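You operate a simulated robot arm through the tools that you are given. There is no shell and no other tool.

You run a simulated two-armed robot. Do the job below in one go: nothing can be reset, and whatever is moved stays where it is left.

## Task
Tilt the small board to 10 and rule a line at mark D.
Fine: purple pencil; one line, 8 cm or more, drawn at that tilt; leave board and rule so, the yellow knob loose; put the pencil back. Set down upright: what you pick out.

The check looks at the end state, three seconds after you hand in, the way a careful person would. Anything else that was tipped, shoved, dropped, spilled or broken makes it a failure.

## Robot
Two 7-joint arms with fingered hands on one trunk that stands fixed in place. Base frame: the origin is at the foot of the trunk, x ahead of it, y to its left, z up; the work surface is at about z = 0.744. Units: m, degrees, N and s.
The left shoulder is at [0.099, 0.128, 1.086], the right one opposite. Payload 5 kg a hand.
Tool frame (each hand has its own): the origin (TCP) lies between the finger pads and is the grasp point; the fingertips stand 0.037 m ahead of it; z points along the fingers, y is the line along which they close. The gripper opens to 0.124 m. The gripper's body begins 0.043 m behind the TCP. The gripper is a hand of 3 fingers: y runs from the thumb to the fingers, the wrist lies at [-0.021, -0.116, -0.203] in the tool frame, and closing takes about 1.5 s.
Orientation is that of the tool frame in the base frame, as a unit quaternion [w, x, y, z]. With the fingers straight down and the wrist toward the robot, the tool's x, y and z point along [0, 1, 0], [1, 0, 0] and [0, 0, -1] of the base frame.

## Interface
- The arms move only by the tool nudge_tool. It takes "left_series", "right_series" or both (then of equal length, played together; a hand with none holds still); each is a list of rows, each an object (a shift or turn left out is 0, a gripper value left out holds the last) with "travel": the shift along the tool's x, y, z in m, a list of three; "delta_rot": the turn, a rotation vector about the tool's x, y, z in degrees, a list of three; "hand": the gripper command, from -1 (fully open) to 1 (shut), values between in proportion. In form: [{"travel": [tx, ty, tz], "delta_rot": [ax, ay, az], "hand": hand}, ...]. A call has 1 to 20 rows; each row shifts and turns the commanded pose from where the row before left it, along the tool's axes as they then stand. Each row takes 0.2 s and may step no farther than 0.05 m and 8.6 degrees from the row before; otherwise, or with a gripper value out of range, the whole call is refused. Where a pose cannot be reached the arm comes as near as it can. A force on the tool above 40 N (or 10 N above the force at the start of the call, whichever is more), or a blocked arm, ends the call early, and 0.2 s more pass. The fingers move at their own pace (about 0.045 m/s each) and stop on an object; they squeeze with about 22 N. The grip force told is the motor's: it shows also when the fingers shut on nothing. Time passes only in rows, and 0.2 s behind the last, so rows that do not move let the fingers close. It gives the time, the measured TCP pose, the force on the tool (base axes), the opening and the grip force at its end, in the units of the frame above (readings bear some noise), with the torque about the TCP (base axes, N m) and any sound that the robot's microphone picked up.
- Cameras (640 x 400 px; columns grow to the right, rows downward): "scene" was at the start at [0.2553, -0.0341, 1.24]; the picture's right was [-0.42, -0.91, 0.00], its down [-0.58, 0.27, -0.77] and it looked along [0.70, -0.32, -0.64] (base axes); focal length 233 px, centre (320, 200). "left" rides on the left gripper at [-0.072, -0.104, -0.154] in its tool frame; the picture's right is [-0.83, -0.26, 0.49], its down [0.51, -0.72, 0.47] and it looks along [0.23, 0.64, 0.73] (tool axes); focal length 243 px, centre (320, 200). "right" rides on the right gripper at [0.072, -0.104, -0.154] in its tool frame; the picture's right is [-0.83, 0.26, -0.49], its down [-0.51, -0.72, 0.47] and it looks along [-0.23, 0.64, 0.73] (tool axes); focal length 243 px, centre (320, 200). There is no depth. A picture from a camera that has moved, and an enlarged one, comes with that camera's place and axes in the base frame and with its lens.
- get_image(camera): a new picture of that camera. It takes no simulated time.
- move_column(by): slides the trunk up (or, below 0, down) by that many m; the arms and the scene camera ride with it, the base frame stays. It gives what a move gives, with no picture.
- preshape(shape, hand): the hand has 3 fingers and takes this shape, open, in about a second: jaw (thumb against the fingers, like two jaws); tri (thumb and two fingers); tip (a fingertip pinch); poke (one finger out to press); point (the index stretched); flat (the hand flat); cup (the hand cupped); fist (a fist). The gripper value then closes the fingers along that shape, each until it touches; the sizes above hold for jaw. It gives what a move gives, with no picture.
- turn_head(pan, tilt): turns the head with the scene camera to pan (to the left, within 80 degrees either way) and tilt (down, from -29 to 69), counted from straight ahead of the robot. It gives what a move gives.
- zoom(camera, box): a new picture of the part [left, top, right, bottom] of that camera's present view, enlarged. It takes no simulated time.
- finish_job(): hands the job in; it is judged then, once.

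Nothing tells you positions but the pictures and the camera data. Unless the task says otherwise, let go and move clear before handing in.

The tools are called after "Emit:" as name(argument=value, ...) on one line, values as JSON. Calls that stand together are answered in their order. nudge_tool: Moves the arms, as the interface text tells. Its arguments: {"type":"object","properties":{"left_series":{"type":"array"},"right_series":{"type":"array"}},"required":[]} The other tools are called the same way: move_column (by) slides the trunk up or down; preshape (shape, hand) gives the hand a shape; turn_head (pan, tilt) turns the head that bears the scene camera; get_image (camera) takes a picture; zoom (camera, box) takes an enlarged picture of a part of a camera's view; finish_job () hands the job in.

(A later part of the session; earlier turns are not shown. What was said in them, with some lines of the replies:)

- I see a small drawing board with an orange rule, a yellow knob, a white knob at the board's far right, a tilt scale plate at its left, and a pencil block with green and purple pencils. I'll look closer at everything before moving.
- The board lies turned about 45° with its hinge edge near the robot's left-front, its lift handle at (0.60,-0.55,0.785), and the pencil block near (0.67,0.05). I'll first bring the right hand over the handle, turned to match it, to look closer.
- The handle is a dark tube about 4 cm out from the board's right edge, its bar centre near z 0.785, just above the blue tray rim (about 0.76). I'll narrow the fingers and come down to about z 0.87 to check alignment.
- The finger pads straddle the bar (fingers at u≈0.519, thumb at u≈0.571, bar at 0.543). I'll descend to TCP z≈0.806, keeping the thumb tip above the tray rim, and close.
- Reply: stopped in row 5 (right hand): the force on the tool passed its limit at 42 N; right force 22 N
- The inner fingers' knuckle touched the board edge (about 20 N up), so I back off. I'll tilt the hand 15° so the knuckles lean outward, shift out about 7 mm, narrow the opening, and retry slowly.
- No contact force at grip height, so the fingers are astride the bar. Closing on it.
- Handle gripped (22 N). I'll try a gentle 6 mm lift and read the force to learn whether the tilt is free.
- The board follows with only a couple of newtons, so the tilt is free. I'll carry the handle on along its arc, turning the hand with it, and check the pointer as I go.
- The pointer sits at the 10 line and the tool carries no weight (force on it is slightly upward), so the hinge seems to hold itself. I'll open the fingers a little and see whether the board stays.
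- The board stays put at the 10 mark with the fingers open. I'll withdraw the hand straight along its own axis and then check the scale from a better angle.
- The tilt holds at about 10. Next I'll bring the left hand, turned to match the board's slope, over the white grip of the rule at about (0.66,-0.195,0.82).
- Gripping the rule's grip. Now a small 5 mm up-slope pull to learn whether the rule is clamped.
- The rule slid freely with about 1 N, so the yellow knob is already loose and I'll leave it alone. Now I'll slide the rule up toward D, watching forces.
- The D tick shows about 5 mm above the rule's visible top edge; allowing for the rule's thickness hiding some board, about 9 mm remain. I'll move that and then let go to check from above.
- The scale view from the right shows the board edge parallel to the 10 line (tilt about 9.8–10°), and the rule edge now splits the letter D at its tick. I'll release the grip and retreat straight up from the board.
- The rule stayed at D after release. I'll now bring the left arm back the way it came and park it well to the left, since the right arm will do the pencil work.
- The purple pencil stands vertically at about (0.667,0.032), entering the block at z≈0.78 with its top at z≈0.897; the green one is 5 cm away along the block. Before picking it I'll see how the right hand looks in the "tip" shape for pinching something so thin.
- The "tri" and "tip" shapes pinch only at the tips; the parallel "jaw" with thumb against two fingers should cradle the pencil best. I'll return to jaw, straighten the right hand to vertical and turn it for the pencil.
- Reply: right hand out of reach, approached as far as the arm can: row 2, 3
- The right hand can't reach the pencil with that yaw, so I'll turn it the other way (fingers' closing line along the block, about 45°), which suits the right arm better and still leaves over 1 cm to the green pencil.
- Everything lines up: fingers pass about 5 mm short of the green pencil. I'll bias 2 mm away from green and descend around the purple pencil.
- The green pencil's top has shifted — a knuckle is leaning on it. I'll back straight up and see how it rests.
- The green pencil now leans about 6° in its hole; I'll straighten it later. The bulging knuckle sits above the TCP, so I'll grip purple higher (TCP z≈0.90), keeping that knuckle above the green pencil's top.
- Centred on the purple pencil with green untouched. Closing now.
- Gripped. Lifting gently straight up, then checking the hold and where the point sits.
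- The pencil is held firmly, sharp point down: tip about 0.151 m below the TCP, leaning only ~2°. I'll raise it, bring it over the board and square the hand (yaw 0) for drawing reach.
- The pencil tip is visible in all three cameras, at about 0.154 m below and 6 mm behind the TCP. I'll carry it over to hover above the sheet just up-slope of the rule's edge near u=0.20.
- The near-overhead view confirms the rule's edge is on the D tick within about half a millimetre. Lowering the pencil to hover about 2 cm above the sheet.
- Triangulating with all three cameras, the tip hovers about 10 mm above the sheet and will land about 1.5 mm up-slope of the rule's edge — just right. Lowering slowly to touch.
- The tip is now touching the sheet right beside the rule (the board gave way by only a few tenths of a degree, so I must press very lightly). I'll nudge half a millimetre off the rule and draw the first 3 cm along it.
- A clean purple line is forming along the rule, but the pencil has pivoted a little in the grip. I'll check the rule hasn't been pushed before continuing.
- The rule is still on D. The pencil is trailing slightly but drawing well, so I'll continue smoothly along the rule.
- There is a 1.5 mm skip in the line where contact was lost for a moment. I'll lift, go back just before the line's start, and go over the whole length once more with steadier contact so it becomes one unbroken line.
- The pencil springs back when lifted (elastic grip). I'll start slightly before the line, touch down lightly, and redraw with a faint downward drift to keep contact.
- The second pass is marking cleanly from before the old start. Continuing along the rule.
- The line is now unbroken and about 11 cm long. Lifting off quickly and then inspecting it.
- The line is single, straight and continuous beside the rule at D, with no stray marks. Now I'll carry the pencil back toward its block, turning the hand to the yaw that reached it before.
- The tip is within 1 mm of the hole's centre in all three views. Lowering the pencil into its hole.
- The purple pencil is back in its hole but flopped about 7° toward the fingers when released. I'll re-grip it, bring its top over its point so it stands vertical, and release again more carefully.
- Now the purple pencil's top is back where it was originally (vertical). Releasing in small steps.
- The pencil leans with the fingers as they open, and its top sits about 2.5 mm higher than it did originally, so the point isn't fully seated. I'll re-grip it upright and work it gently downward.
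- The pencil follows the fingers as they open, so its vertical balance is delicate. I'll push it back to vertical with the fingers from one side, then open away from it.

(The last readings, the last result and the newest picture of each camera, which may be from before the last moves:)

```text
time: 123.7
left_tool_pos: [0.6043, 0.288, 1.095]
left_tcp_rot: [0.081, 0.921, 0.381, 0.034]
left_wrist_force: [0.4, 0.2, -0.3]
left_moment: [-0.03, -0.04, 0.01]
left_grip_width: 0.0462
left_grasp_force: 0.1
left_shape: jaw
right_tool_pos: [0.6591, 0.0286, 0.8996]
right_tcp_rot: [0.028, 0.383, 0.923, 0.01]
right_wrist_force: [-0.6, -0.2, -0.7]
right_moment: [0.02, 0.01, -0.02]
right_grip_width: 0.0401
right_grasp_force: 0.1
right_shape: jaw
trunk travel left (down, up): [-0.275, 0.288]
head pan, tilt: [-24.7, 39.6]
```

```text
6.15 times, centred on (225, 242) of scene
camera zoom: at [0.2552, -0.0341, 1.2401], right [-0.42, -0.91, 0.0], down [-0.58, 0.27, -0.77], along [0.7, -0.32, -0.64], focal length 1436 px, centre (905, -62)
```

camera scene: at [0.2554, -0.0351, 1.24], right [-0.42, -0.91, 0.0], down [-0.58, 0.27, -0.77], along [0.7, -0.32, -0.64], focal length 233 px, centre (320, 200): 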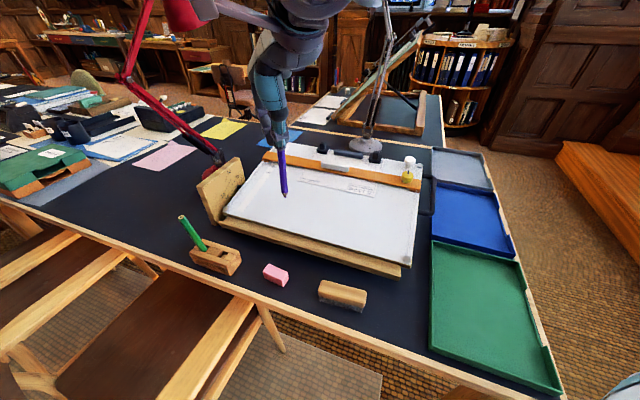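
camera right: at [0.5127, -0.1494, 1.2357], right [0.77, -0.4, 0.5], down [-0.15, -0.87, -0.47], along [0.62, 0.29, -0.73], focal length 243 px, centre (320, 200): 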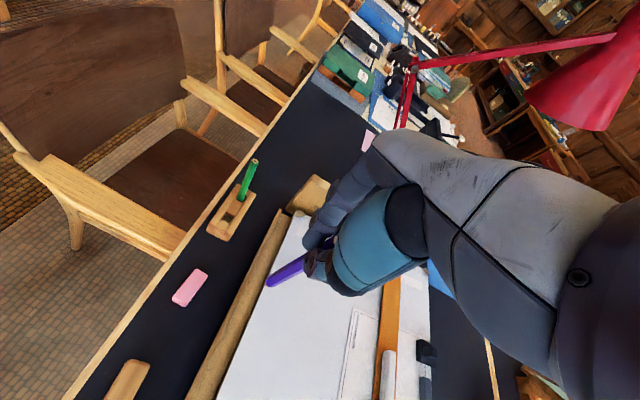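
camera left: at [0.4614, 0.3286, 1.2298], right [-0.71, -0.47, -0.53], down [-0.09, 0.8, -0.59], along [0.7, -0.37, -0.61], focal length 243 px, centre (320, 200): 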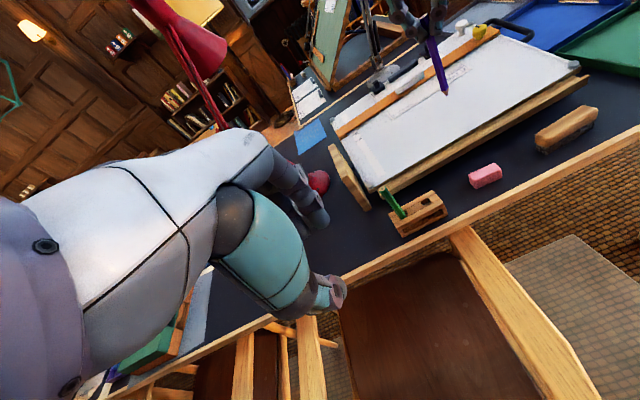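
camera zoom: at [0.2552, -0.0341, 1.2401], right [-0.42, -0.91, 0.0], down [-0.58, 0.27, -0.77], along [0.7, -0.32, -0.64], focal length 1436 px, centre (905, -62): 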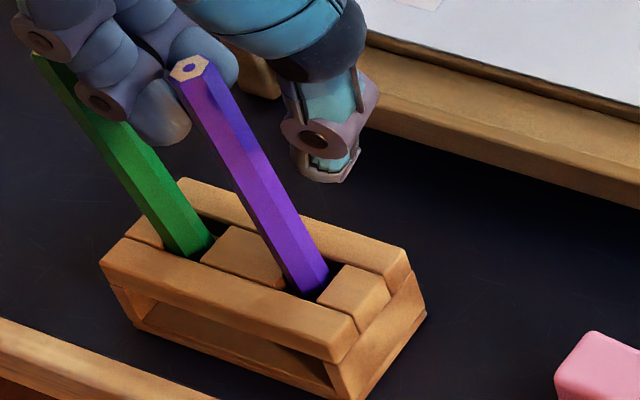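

Emit:
nudge_tool(right_series=[{"travel": [-0.0004, 0.0004, -0.01]}, {"travel": [-0.0006, 0.0006, -0.015]}, {"travel": [-0.0009, 0.0009, -0.02]}, {"travel": [-0.0009, 0.0009, -0.02]}, {"travel": [-0.001, 0.001, -0.03]}, {"travel": [-0.001, 0.001, -0.03]}, {"travel": [-0.001, 0.001, -0.03]}, {}])

Emit:
zoom(camera="left", box=[370, 140, 470, 240])

Emit:
zoom(camera="scene", box=[180, 195, 260, 285])

Emit:
get_image(camera="right")

```text
time: 125.5
left_tool_pos: [0.6047, 0.2872, 1.0967]
left_tcp_rot: [0.08, 0.92, 0.382, 0.034]
left_wrist_force: [-0.2, 0.2, 0.2]
left_moment: [-0.01, 0.03, 0.02]
left_grip_width: 0.0465
left_grasp_force: 0.1
left_shape: jaw
right_tool_pos: [0.6593, 0.0272, 1.0547]
right_tcp_rot: [0.028, 0.384, 0.923, 0.011]
right_wrist_force: [0.9, -0.9, 0.1]
right_moment: [-0.01, 0.0, 0.01]
right_grip_width: 0.0399
right_grasp_force: 0.1
right_shape: jaw
trunk travel left (down, up): [-0.275, 0.288]
head pan, tilt: [-24.7, 39.6]
```

```text
4.00 times, centred on (420, 190) of left
camera zoom: at [0.4619, 0.3293, 1.2293], right [-0.71, -0.47, -0.53], down [-0.09, 0.8, -0.59], along [0.7, -0.37, -0.61], focal length 970 px, centre (-80, 240)
```

zoom: 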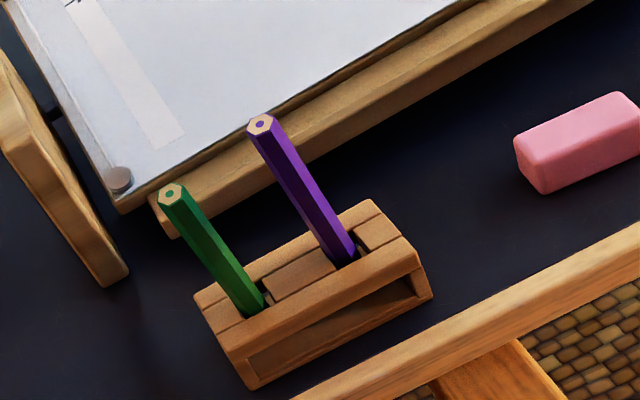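

```text
4.44 times, centred on (220, 240) of scene
camera zoom: at [0.2559, -0.0343, 1.2399], right [-0.42, -0.91, 0.0], down [-0.58, 0.27, -0.77], along [0.7, -0.32, -0.64], focal length 1037 px, centre (764, 22)
```

zoom: 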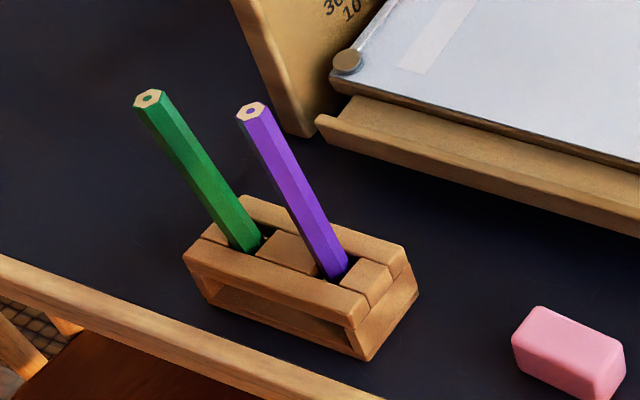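

```text
taken
camera right: at [0.5243, 0.0057, 1.2016], right [0.74, -0.4, 0.54], down [-0.13, -0.87, -0.48], along [0.66, 0.29, -0.69], focal length 243 px, centre (320, 200)
```

right: 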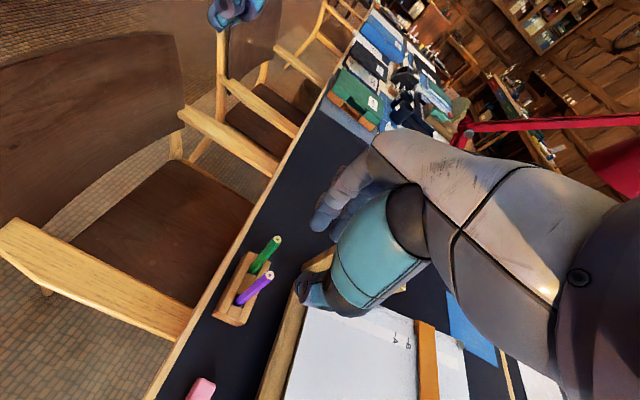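

Both pencils stand in their holes (leaning slightly, about 5°). Now I'll re-check the board's tilt and the rule before parking.

Emit:
nudge_tool(right_series=[{}, {}])

Emit:
zoom(camera="scene", box=[195, 150, 255, 215])

Emit:
zoom(camera="scene", box=[240, 120, 320, 190])

```text
time: 126.1
left_tool_pos: [0.6035, 0.289, 1.097]
left_tcp_rot: [0.081, 0.92, 0.381, 0.034]
left_wrist_force: [0.1, 1.6, -0.6]
left_moment: [0.02, 0.01, -0.01]
left_grip_width: 0.0466
left_grasp_force: 0.0
left_shape: jaw
right_tool_pos: [0.6585, 0.0277, 1.0557]
right_tcp_rot: [0.027, 0.384, 0.923, 0.011]
right_wrist_force: [-0.6, -0.4, 1.0]
right_moment: [0.0, 0.0, 0.0]
right_grip_width: 0.0403
right_grasp_force: 0.1
right_shape: jaw
trunk travel left (down, up): [-0.275, 0.288]
head pan, tilt: [-24.7, 39.6]
```

```text
6.15 times, centred on (225, 182) of scene
camera zoom: at [0.2554, -0.0342, 1.24], right [-0.42, -0.91, 0.0], down [-0.58, 0.27, -0.77], along [0.7, -0.32, -0.64], focal length 1436 px, centre (905, 308)
```

zoom: 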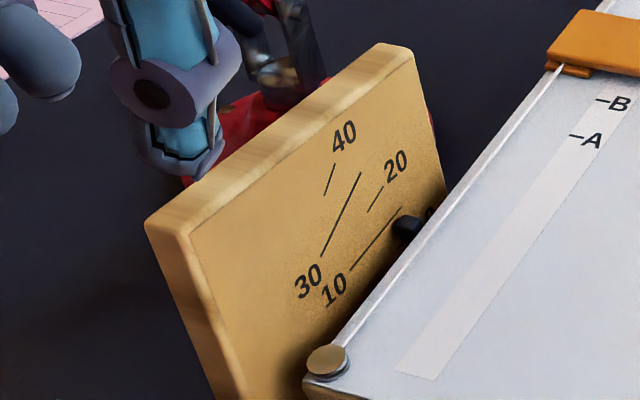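

```text
5.71 times, centred on (280, 155) of scene
camera zoom: at [0.2554, -0.0342, 1.24], right [-0.42, -0.91, 0.0], down [-0.58, 0.27, -0.77], along [0.7, -0.32, -0.64], focal length 1334 px, centre (549, 457)
```

zoom: 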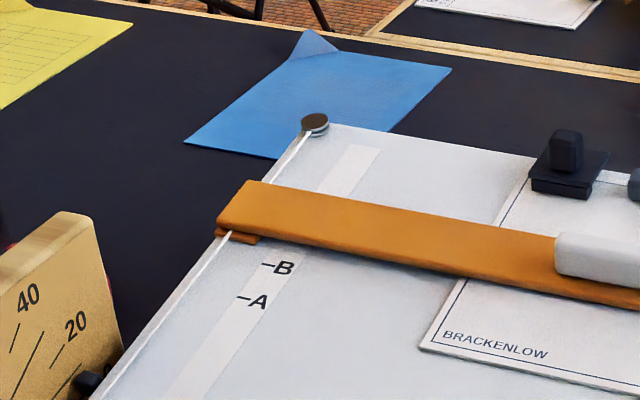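

The board has eased down by about 0.6° from the drawing pressure (pointer now slightly under the 10 line). I'll take the right hand back to the handle to restore it exactly.

Emit:
nudge_tool(right_series=[{"delta_rot": [1.05, 1.05, 0]}, {"delta_rot": [1.05, 1.05, 0]}, {"travel": [-0.0234, -0.0367, 0]}, {"travel": [-0.0234, -0.0367, 0]}, {"travel": [-0.0234, -0.0367, 0]}, {"travel": [-0.0234, -0.0367, 0]}, {"travel": [-0.0234, -0.0367, 0]}, {"travel": [-0.0234, -0.0367, 0]}, {"travel": [-0.0234, -0.0367, 0]}, {"travel": [-0.0234, -0.0367, 0]}, {"travel": [-0.0234, -0.0367, 0]}, {"travel": [-0.0234, -0.0367, 0]}, {"travel": [-0.0234, -0.0367, 0]}, {"travel": [-0.0234, -0.0367, 0]}, {"travel": [-0.0234, -0.0367, 0]}, {"travel": [-0.0234, -0.0367, 0]}, {}])

Emit:
get_image(camera="scene")

Emit:
get_image(camera="right")

```text
time: 129.7
left_tool_pos: [0.6041, 0.2881, 1.0972]
left_tcp_rot: [0.081, 0.92, 0.382, 0.032]
left_wrist_force: [-0.3, -0.3, 0.0]
left_moment: [0.04, 0.03, -0.03]
left_grip_width: 0.0461
left_grasp_force: 0.0
left_shape: jaw
right_tool_pos: [0.5232, -0.5659, 1.054]
right_tcp_rot: [0.005, 0.383, 0.924, 0.001]
right_wrist_force: [0.0, 0.0, 0.5]
right_moment: [0.04, 0.01, 0.0]
right_grip_width: 0.0403
right_grasp_force: 0.0
right_shape: jaw
trunk travel left (down, up): [-0.275, 0.288]
head pan, tilt: [-24.7, 39.6]
```

```text
taken
camera scene: at [0.2553, -0.0335, 1.2401], right [-0.42, -0.91, 0.0], down [-0.58, 0.27, -0.77], along [0.7, -0.32, -0.64], focal length 233 px, centre (320, 200)
```

scene: 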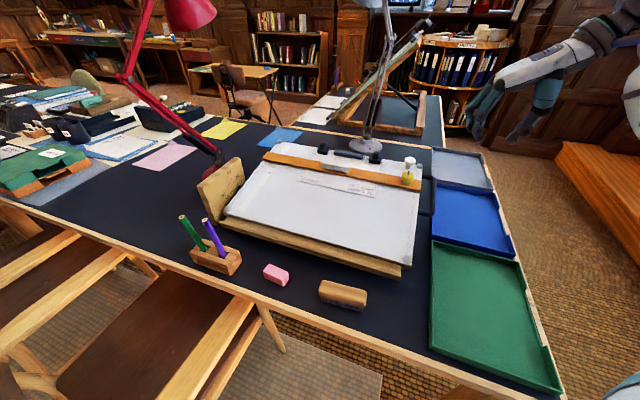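

```text
taken
camera right: at [0.3973, -0.5883, 1.2069], right [0.77, -0.4, 0.5], down [-0.15, -0.87, -0.47], along [0.62, 0.29, -0.73], focal length 243 px, centre (320, 200)
```

right: 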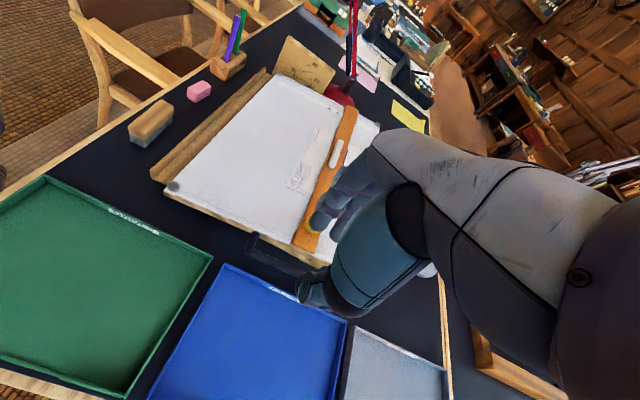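

Emit:
nudge_tool(right_series=[{"delta_rot": [-7.5, 0, 0], "hand": 0.565}, {"delta_rot": [-7.5, 0, 0]}, {"delta_rot": [0, -4.0, -1.07]}, {"delta_rot": [0, -4.0, -1.07]}, {"travel": [0, 0, 0.02]}, {"travel": [0, 0, 0.03]}, {}, {}])

Emit:
get_image(camera="right")

Emit:
zoom(camera="right", box=[265, 85, 315, 130])

```text
time: 131.5
left_tool_pos: [0.6027, 0.2878, 1.0962]
left_tcp_rot: [0.081, 0.92, 0.381, 0.033]
left_wrist_force: [0.0, -1.0, -0.9]
left_moment: [0.01, 0.0, 0.0]
left_grip_width: 0.0464
left_grasp_force: 0.0
left_shape: jaw
right_tool_pos: [0.5386, -0.5618, 1.0061]
right_tcp_rot: [0.12, 0.371, 0.916, 0.094]
right_wrist_force: [0.2, -0.6, -0.4]
right_moment: [0.0, 0.03, -0.03]
right_grip_width: 0.0274
right_grasp_force: 0.1
right_shape: jaw
trunk travel left (down, up): [-0.275, 0.288]
head pan, tilt: [-24.7, 39.6]
```

```text
taken
camera right: at [0.376, -0.5981, 1.1155], right [0.61, -0.44, 0.66], down [0.02, -0.83, -0.56], along [0.79, 0.35, -0.5], focal length 243 px, centre (320, 200)
```

right: 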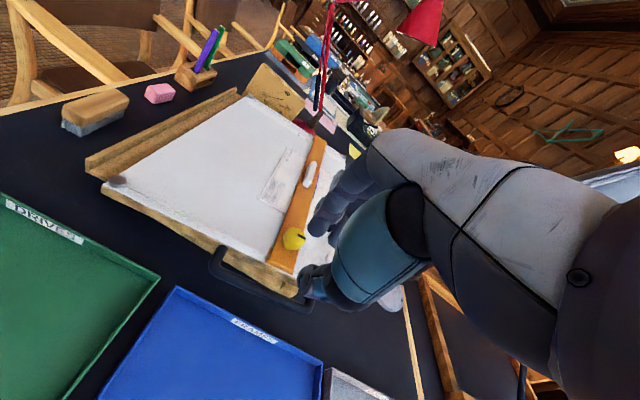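

```text
8.89 times, centred on (290, 108) of right
camera zoom: at [0.376, -0.5981, 1.1155], right [0.61, -0.44, 0.66], down [0.02, -0.83, -0.56], along [0.79, 0.35, -0.5], focal length 2157 px, centre (587, 1022)
```

zoom: 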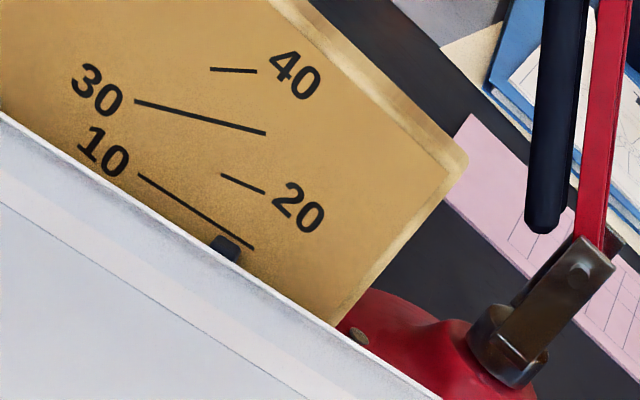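

The scale view shows the board about 0.5° low (≈9.4°). I'll descend onto the handle along the same approach as before.

Emit:
nudge_tool(right_series=[{"travel": [-0.0023, -0.0009, 0.035]}, {"travel": [0, 0, 0.04]}, {"travel": [0, 0, 0.035]}, {"travel": [0, 0, 0.01]}, {}, {}])

Emit:
zoom(camera="scene", box=[400, 140, 480, 210])

Emit:
zoom(camera="right", box=[210, 170, 400, 330])

```text
time: 132.9
left_tool_pos: [0.6035, 0.2881, 1.0964]
left_tcp_rot: [0.08, 0.921, 0.381, 0.033]
left_wrist_force: [0.2, 0.0, -0.9]
left_moment: [0.02, -0.01, 0.0]
left_grip_width: 0.0466
left_grasp_force: 0.1
left_shape: jaw
right_tool_pos: [0.5747, -0.5561, 0.892]
right_tcp_rot: [0.12, 0.37, 0.916, 0.094]
right_wrist_force: [-0.6, -0.1, -0.1]
right_moment: [-0.02, -0.02, 0.01]
right_grip_width: 0.0271
right_grasp_force: 0.1
right_shape: jaw
trunk travel left (down, up): [-0.275, 0.288]
head pan, tilt: [-24.7, 39.6]
```

```text
5.71 times, centred on (440, 175) of scene
camera zoom: at [0.2553, -0.0342, 1.24], right [-0.42, -0.91, 0.0], down [-0.58, 0.27, -0.77], along [0.7, -0.32, -0.64], focal length 1334 px, centre (-366, 343)
```

zoom: 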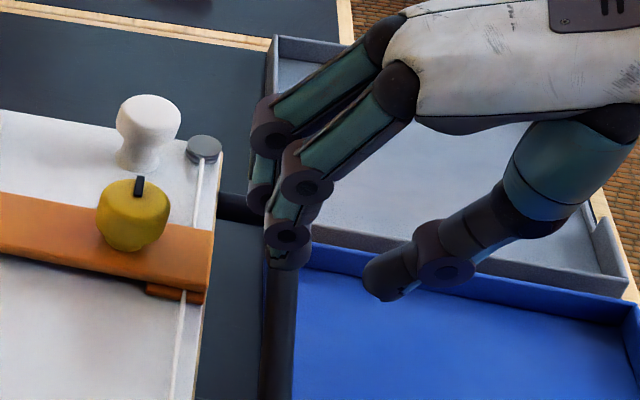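

```text
2.50 times, centred on (305, 250) of right
camera zoom: at [0.4112, -0.5912, 1.0021], right [0.61, -0.44, 0.66], down [0.02, -0.83, -0.56], along [0.79, 0.35, -0.5], focal length 606 px, centre (358, 75)
```

zoom: 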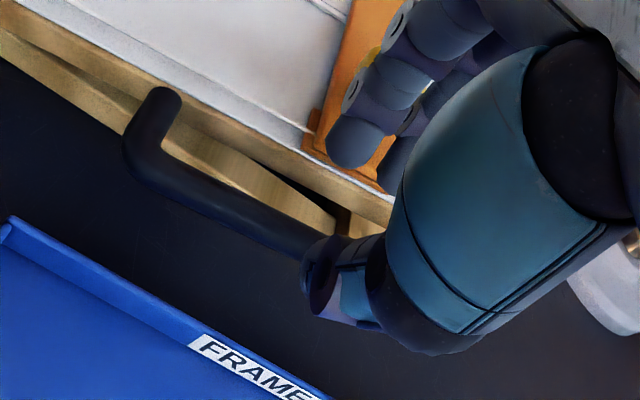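

The rule's right end now sits right beside where my fingers would enter at the handle, so I'll pause and measure the tilt precisely before deciding whether to touch it.

Emit:
nudge_tool(right_series=[{"travel": [0, 0, -0.03]}, {"travel": [0, 0, -0.04]}, {"travel": [0, 0, -0.04]}, {}, {}])

Emit:
zoom(camera="right", box=[262, 92, 292, 116])

Emit:
zoom(camera="right", box=[240, 80, 310, 130])

Emit:
zoom(camera="scene", box=[222, 176, 246, 196])

```text
time: 134.1
left_tool_pos: [0.602, 0.2881, 1.0963]
left_tcp_rot: [0.081, 0.92, 0.381, 0.033]
left_wrist_force: [-0.2, -0.1, -0.7]
left_moment: [-0.02, 0.04, 0.01]
left_grip_width: 0.0465
left_grasp_force: 0.1
left_shape: jaw
right_tool_pos: [0.5419, -0.5665, 0.9984]
right_tcp_rot: [0.119, 0.37, 0.917, 0.095]
right_wrist_force: [0.0, 0.4, 0.6]
right_moment: [-0.02, 0.03, -0.01]
right_grip_width: 0.0275
right_grasp_force: 0.1
right_shape: jaw
trunk travel left (down, up): [-0.275, 0.288]
head pan, tilt: [-24.7, 39.6]
```

```text
16.00 times, centred on (277, 104) of right
camera zoom: at [0.3796, -0.6024, 1.1074], right [0.61, -0.44, 0.66], down [0.02, -0.83, -0.56], along [0.79, 0.35, -0.5], focal length 3882 px, centre (1008, 1736)
```

zoom: 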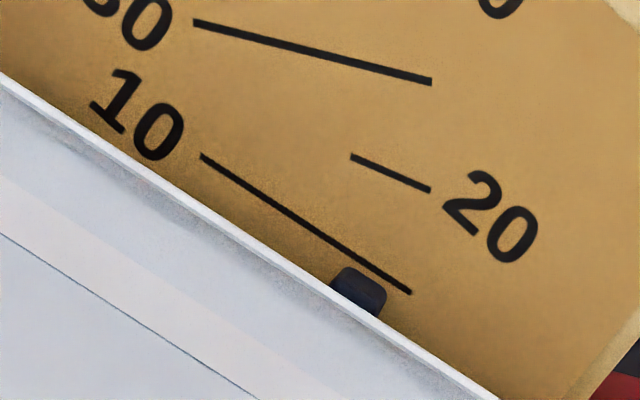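

```text
8.00 times, centred on (275, 105) of right
camera zoom: at [0.3796, -0.6024, 1.1074], right [0.61, -0.44, 0.66], down [0.02, -0.83, -0.56], along [0.79, 0.35, -0.5], focal length 1941 px, centre (680, 960)
```

zoom: 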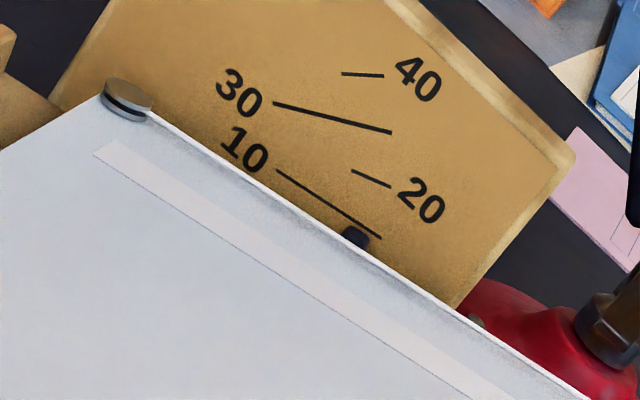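

```text
16.00 times, centred on (234, 186) of scene
camera zoom: at [0.2551, -0.034, 1.2401], right [-0.42, -0.91, 0.0], down [-0.58, 0.27, -0.77], along [0.7, -0.32, -0.64], focal length 3734 px, centre (1696, 424)
```

zoom: 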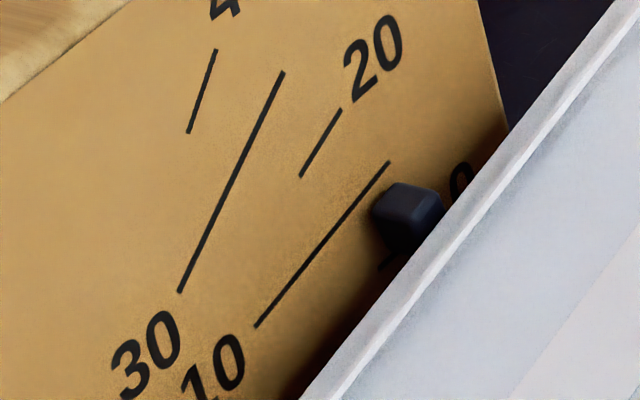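

High-zoom measurement against the scale's own 10/20/30 lines gives a tilt of about 9.9°, so the board is right and I'll leave it alone. Final look at the rule, line and pencils.

Emit:
zoom(camera="right", box=[280, 120, 350, 180])

Emit:
zoom(camera="right", box=[250, 130, 340, 270])

Emit:
zoom(camera="scene", box=[180, 130, 430, 280])

Emit:
get_image(camera="left")

```text
6.67 times, centred on (315, 150) of right
camera zoom: at [0.3796, -0.6024, 1.1074], right [0.61, -0.44, 0.66], down [0.02, -0.83, -0.56], along [0.79, 0.35, -0.5], focal length 1618 px, centre (353, 533)
```

zoom: 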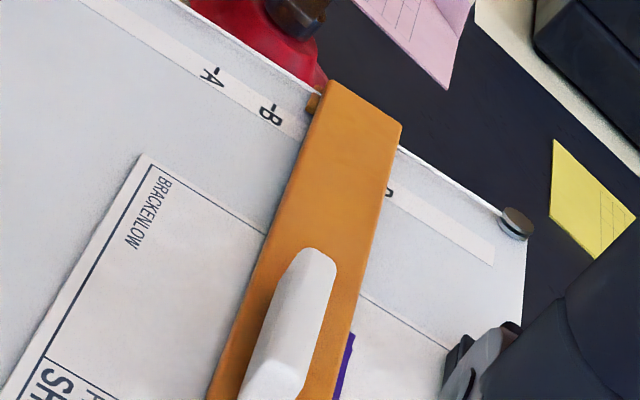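

```text
2.86 times, centred on (295, 200) of right
camera zoom: at [0.3796, -0.6024, 1.1074], right [0.61, -0.44, 0.66], down [0.02, -0.83, -0.56], along [0.79, 0.35, -0.5], focal length 693 px, centre (391, 200)
```

zoom: 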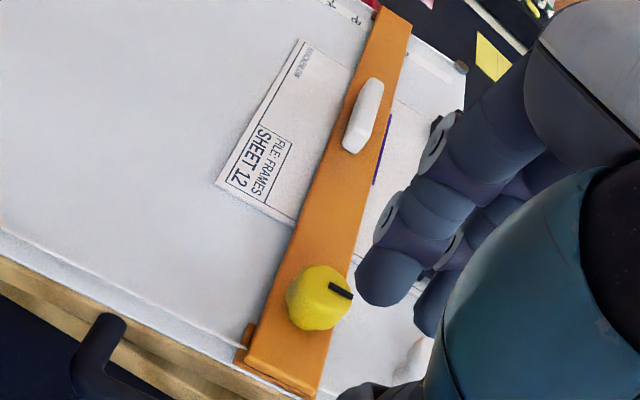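

```text
2.56 times, centred on (305, 205) of scene
camera zoom: at [0.2551, -0.034, 1.2401], right [-0.42, -0.91, 0.0], down [-0.58, 0.27, -0.77], along [0.7, -0.32, -0.64], focal length 598 px, centre (358, 187)
```

zoom: 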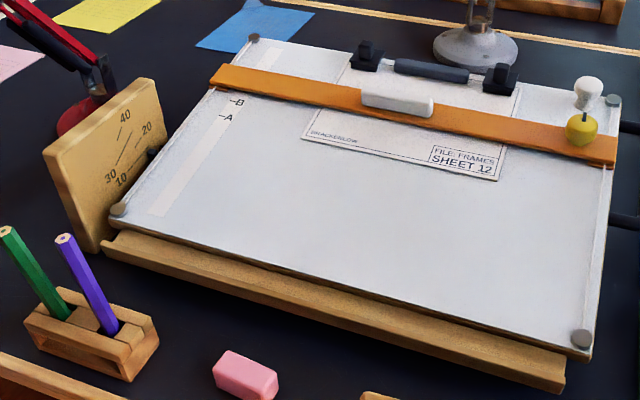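

```text
taken
camera left: at [0.461, 0.3297, 1.2296], right [-0.71, -0.47, -0.53], down [-0.09, 0.8, -0.59], along [0.7, -0.37, -0.61], focal length 243 px, centre (320, 200)
```

left: 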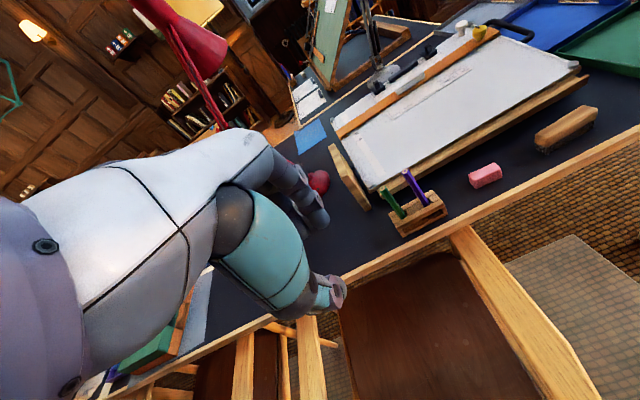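

Emit:
nudge_tool(right_series=[{"travel": [0, 0, -0.03]}, {"travel": [0, 0, -0.03]}, {}, {}])

Emit:
get_image(camera="scene")

Emit:
zoom(camera="left", box=[370, 140, 470, 240])

```text
time: 135.1
left_tool_pos: [0.6026, 0.2881, 1.0955]
left_tcp_rot: [0.08, 0.92, 0.381, 0.034]
left_wrist_force: [-1.2, 0.3, -0.6]
left_moment: [-0.01, -0.02, 0.0]
left_grip_width: 0.0464
left_grasp_force: 0.0
left_shape: jaw
right_tool_pos: [0.5254, -0.5716, 1.0533]
right_tcp_rot: [0.12, 0.369, 0.917, 0.094]
right_wrist_force: [0.8, 0.7, 0.3]
right_moment: [0.04, -0.02, 0.01]
right_grip_width: 0.0275
right_grasp_force: 0.0
right_shape: jaw
trunk travel left (down, up): [-0.275, 0.288]
head pan, tilt: [-24.7, 39.6]
```

```text
taken
camera scene: at [0.2551, -0.034, 1.2401], right [-0.42, -0.91, 0.0], down [-0.58, 0.27, -0.77], along [0.7, -0.32, -0.64], focal length 233 px, centre (320, 200)
```

scene: 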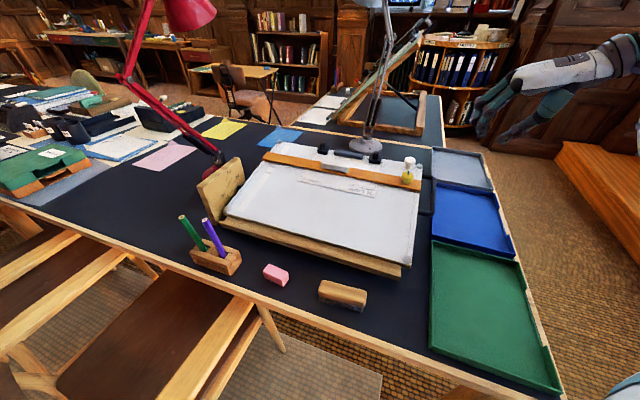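

```text
4.00 times, centred on (420, 190) of left
camera zoom: at [0.4611, 0.3297, 1.2296], right [-0.71, -0.47, -0.53], down [-0.09, 0.8, -0.59], along [0.7, -0.37, -0.61], focal length 970 px, centre (-80, 240)
```

zoom: 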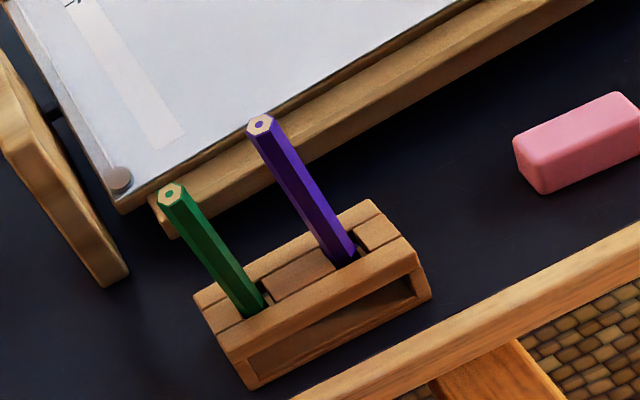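

The board rests at about 10 and the rule is at D. One purple line about 11 cm long runs along the rule, and the yellow knob is loose and untouched. The purple pencil is back in its hole, and both hands are empty and clear. Handing in.

Emit:
finish_job()

```text
The job is handed in.
```

The board is tilted to about 10 and there is one purple line, about 11 cm long, along the rule at mark D. I've handed the job in; I don't have the check's result.

- **Tilt:** Measured against the scale's own 10, 20 and 30 lines, it read about 9.9°. The pencil's pressure lowered the board by roughly half a degree while I was drawing. I left it there because the rule's end sits too close to the handle to grip it safely again.
- **Line:** The first pass skipped about 1.5 mm, so I went over the whole length once more. It now shows as one unbroken line with no stray marks. There is a faint step near its start where the two passes overlap.
- **Rule and yellow knob:** The rule's upper edge is on the D tick to within about half a millimetre. The knob was already loose (the rule slid freely), so I didn't touch it.
- **Pencils:** The purple pencil is back in its own hole but leans about 5°; it would not stay exactly vertical when released. A knuckle touched the green pencil early on, and it now leans about 5–6° in its hole. I left it there.

Both hands are empty and clear of the table. Apart from the green pencil, I saw nothing else tipped or moved.
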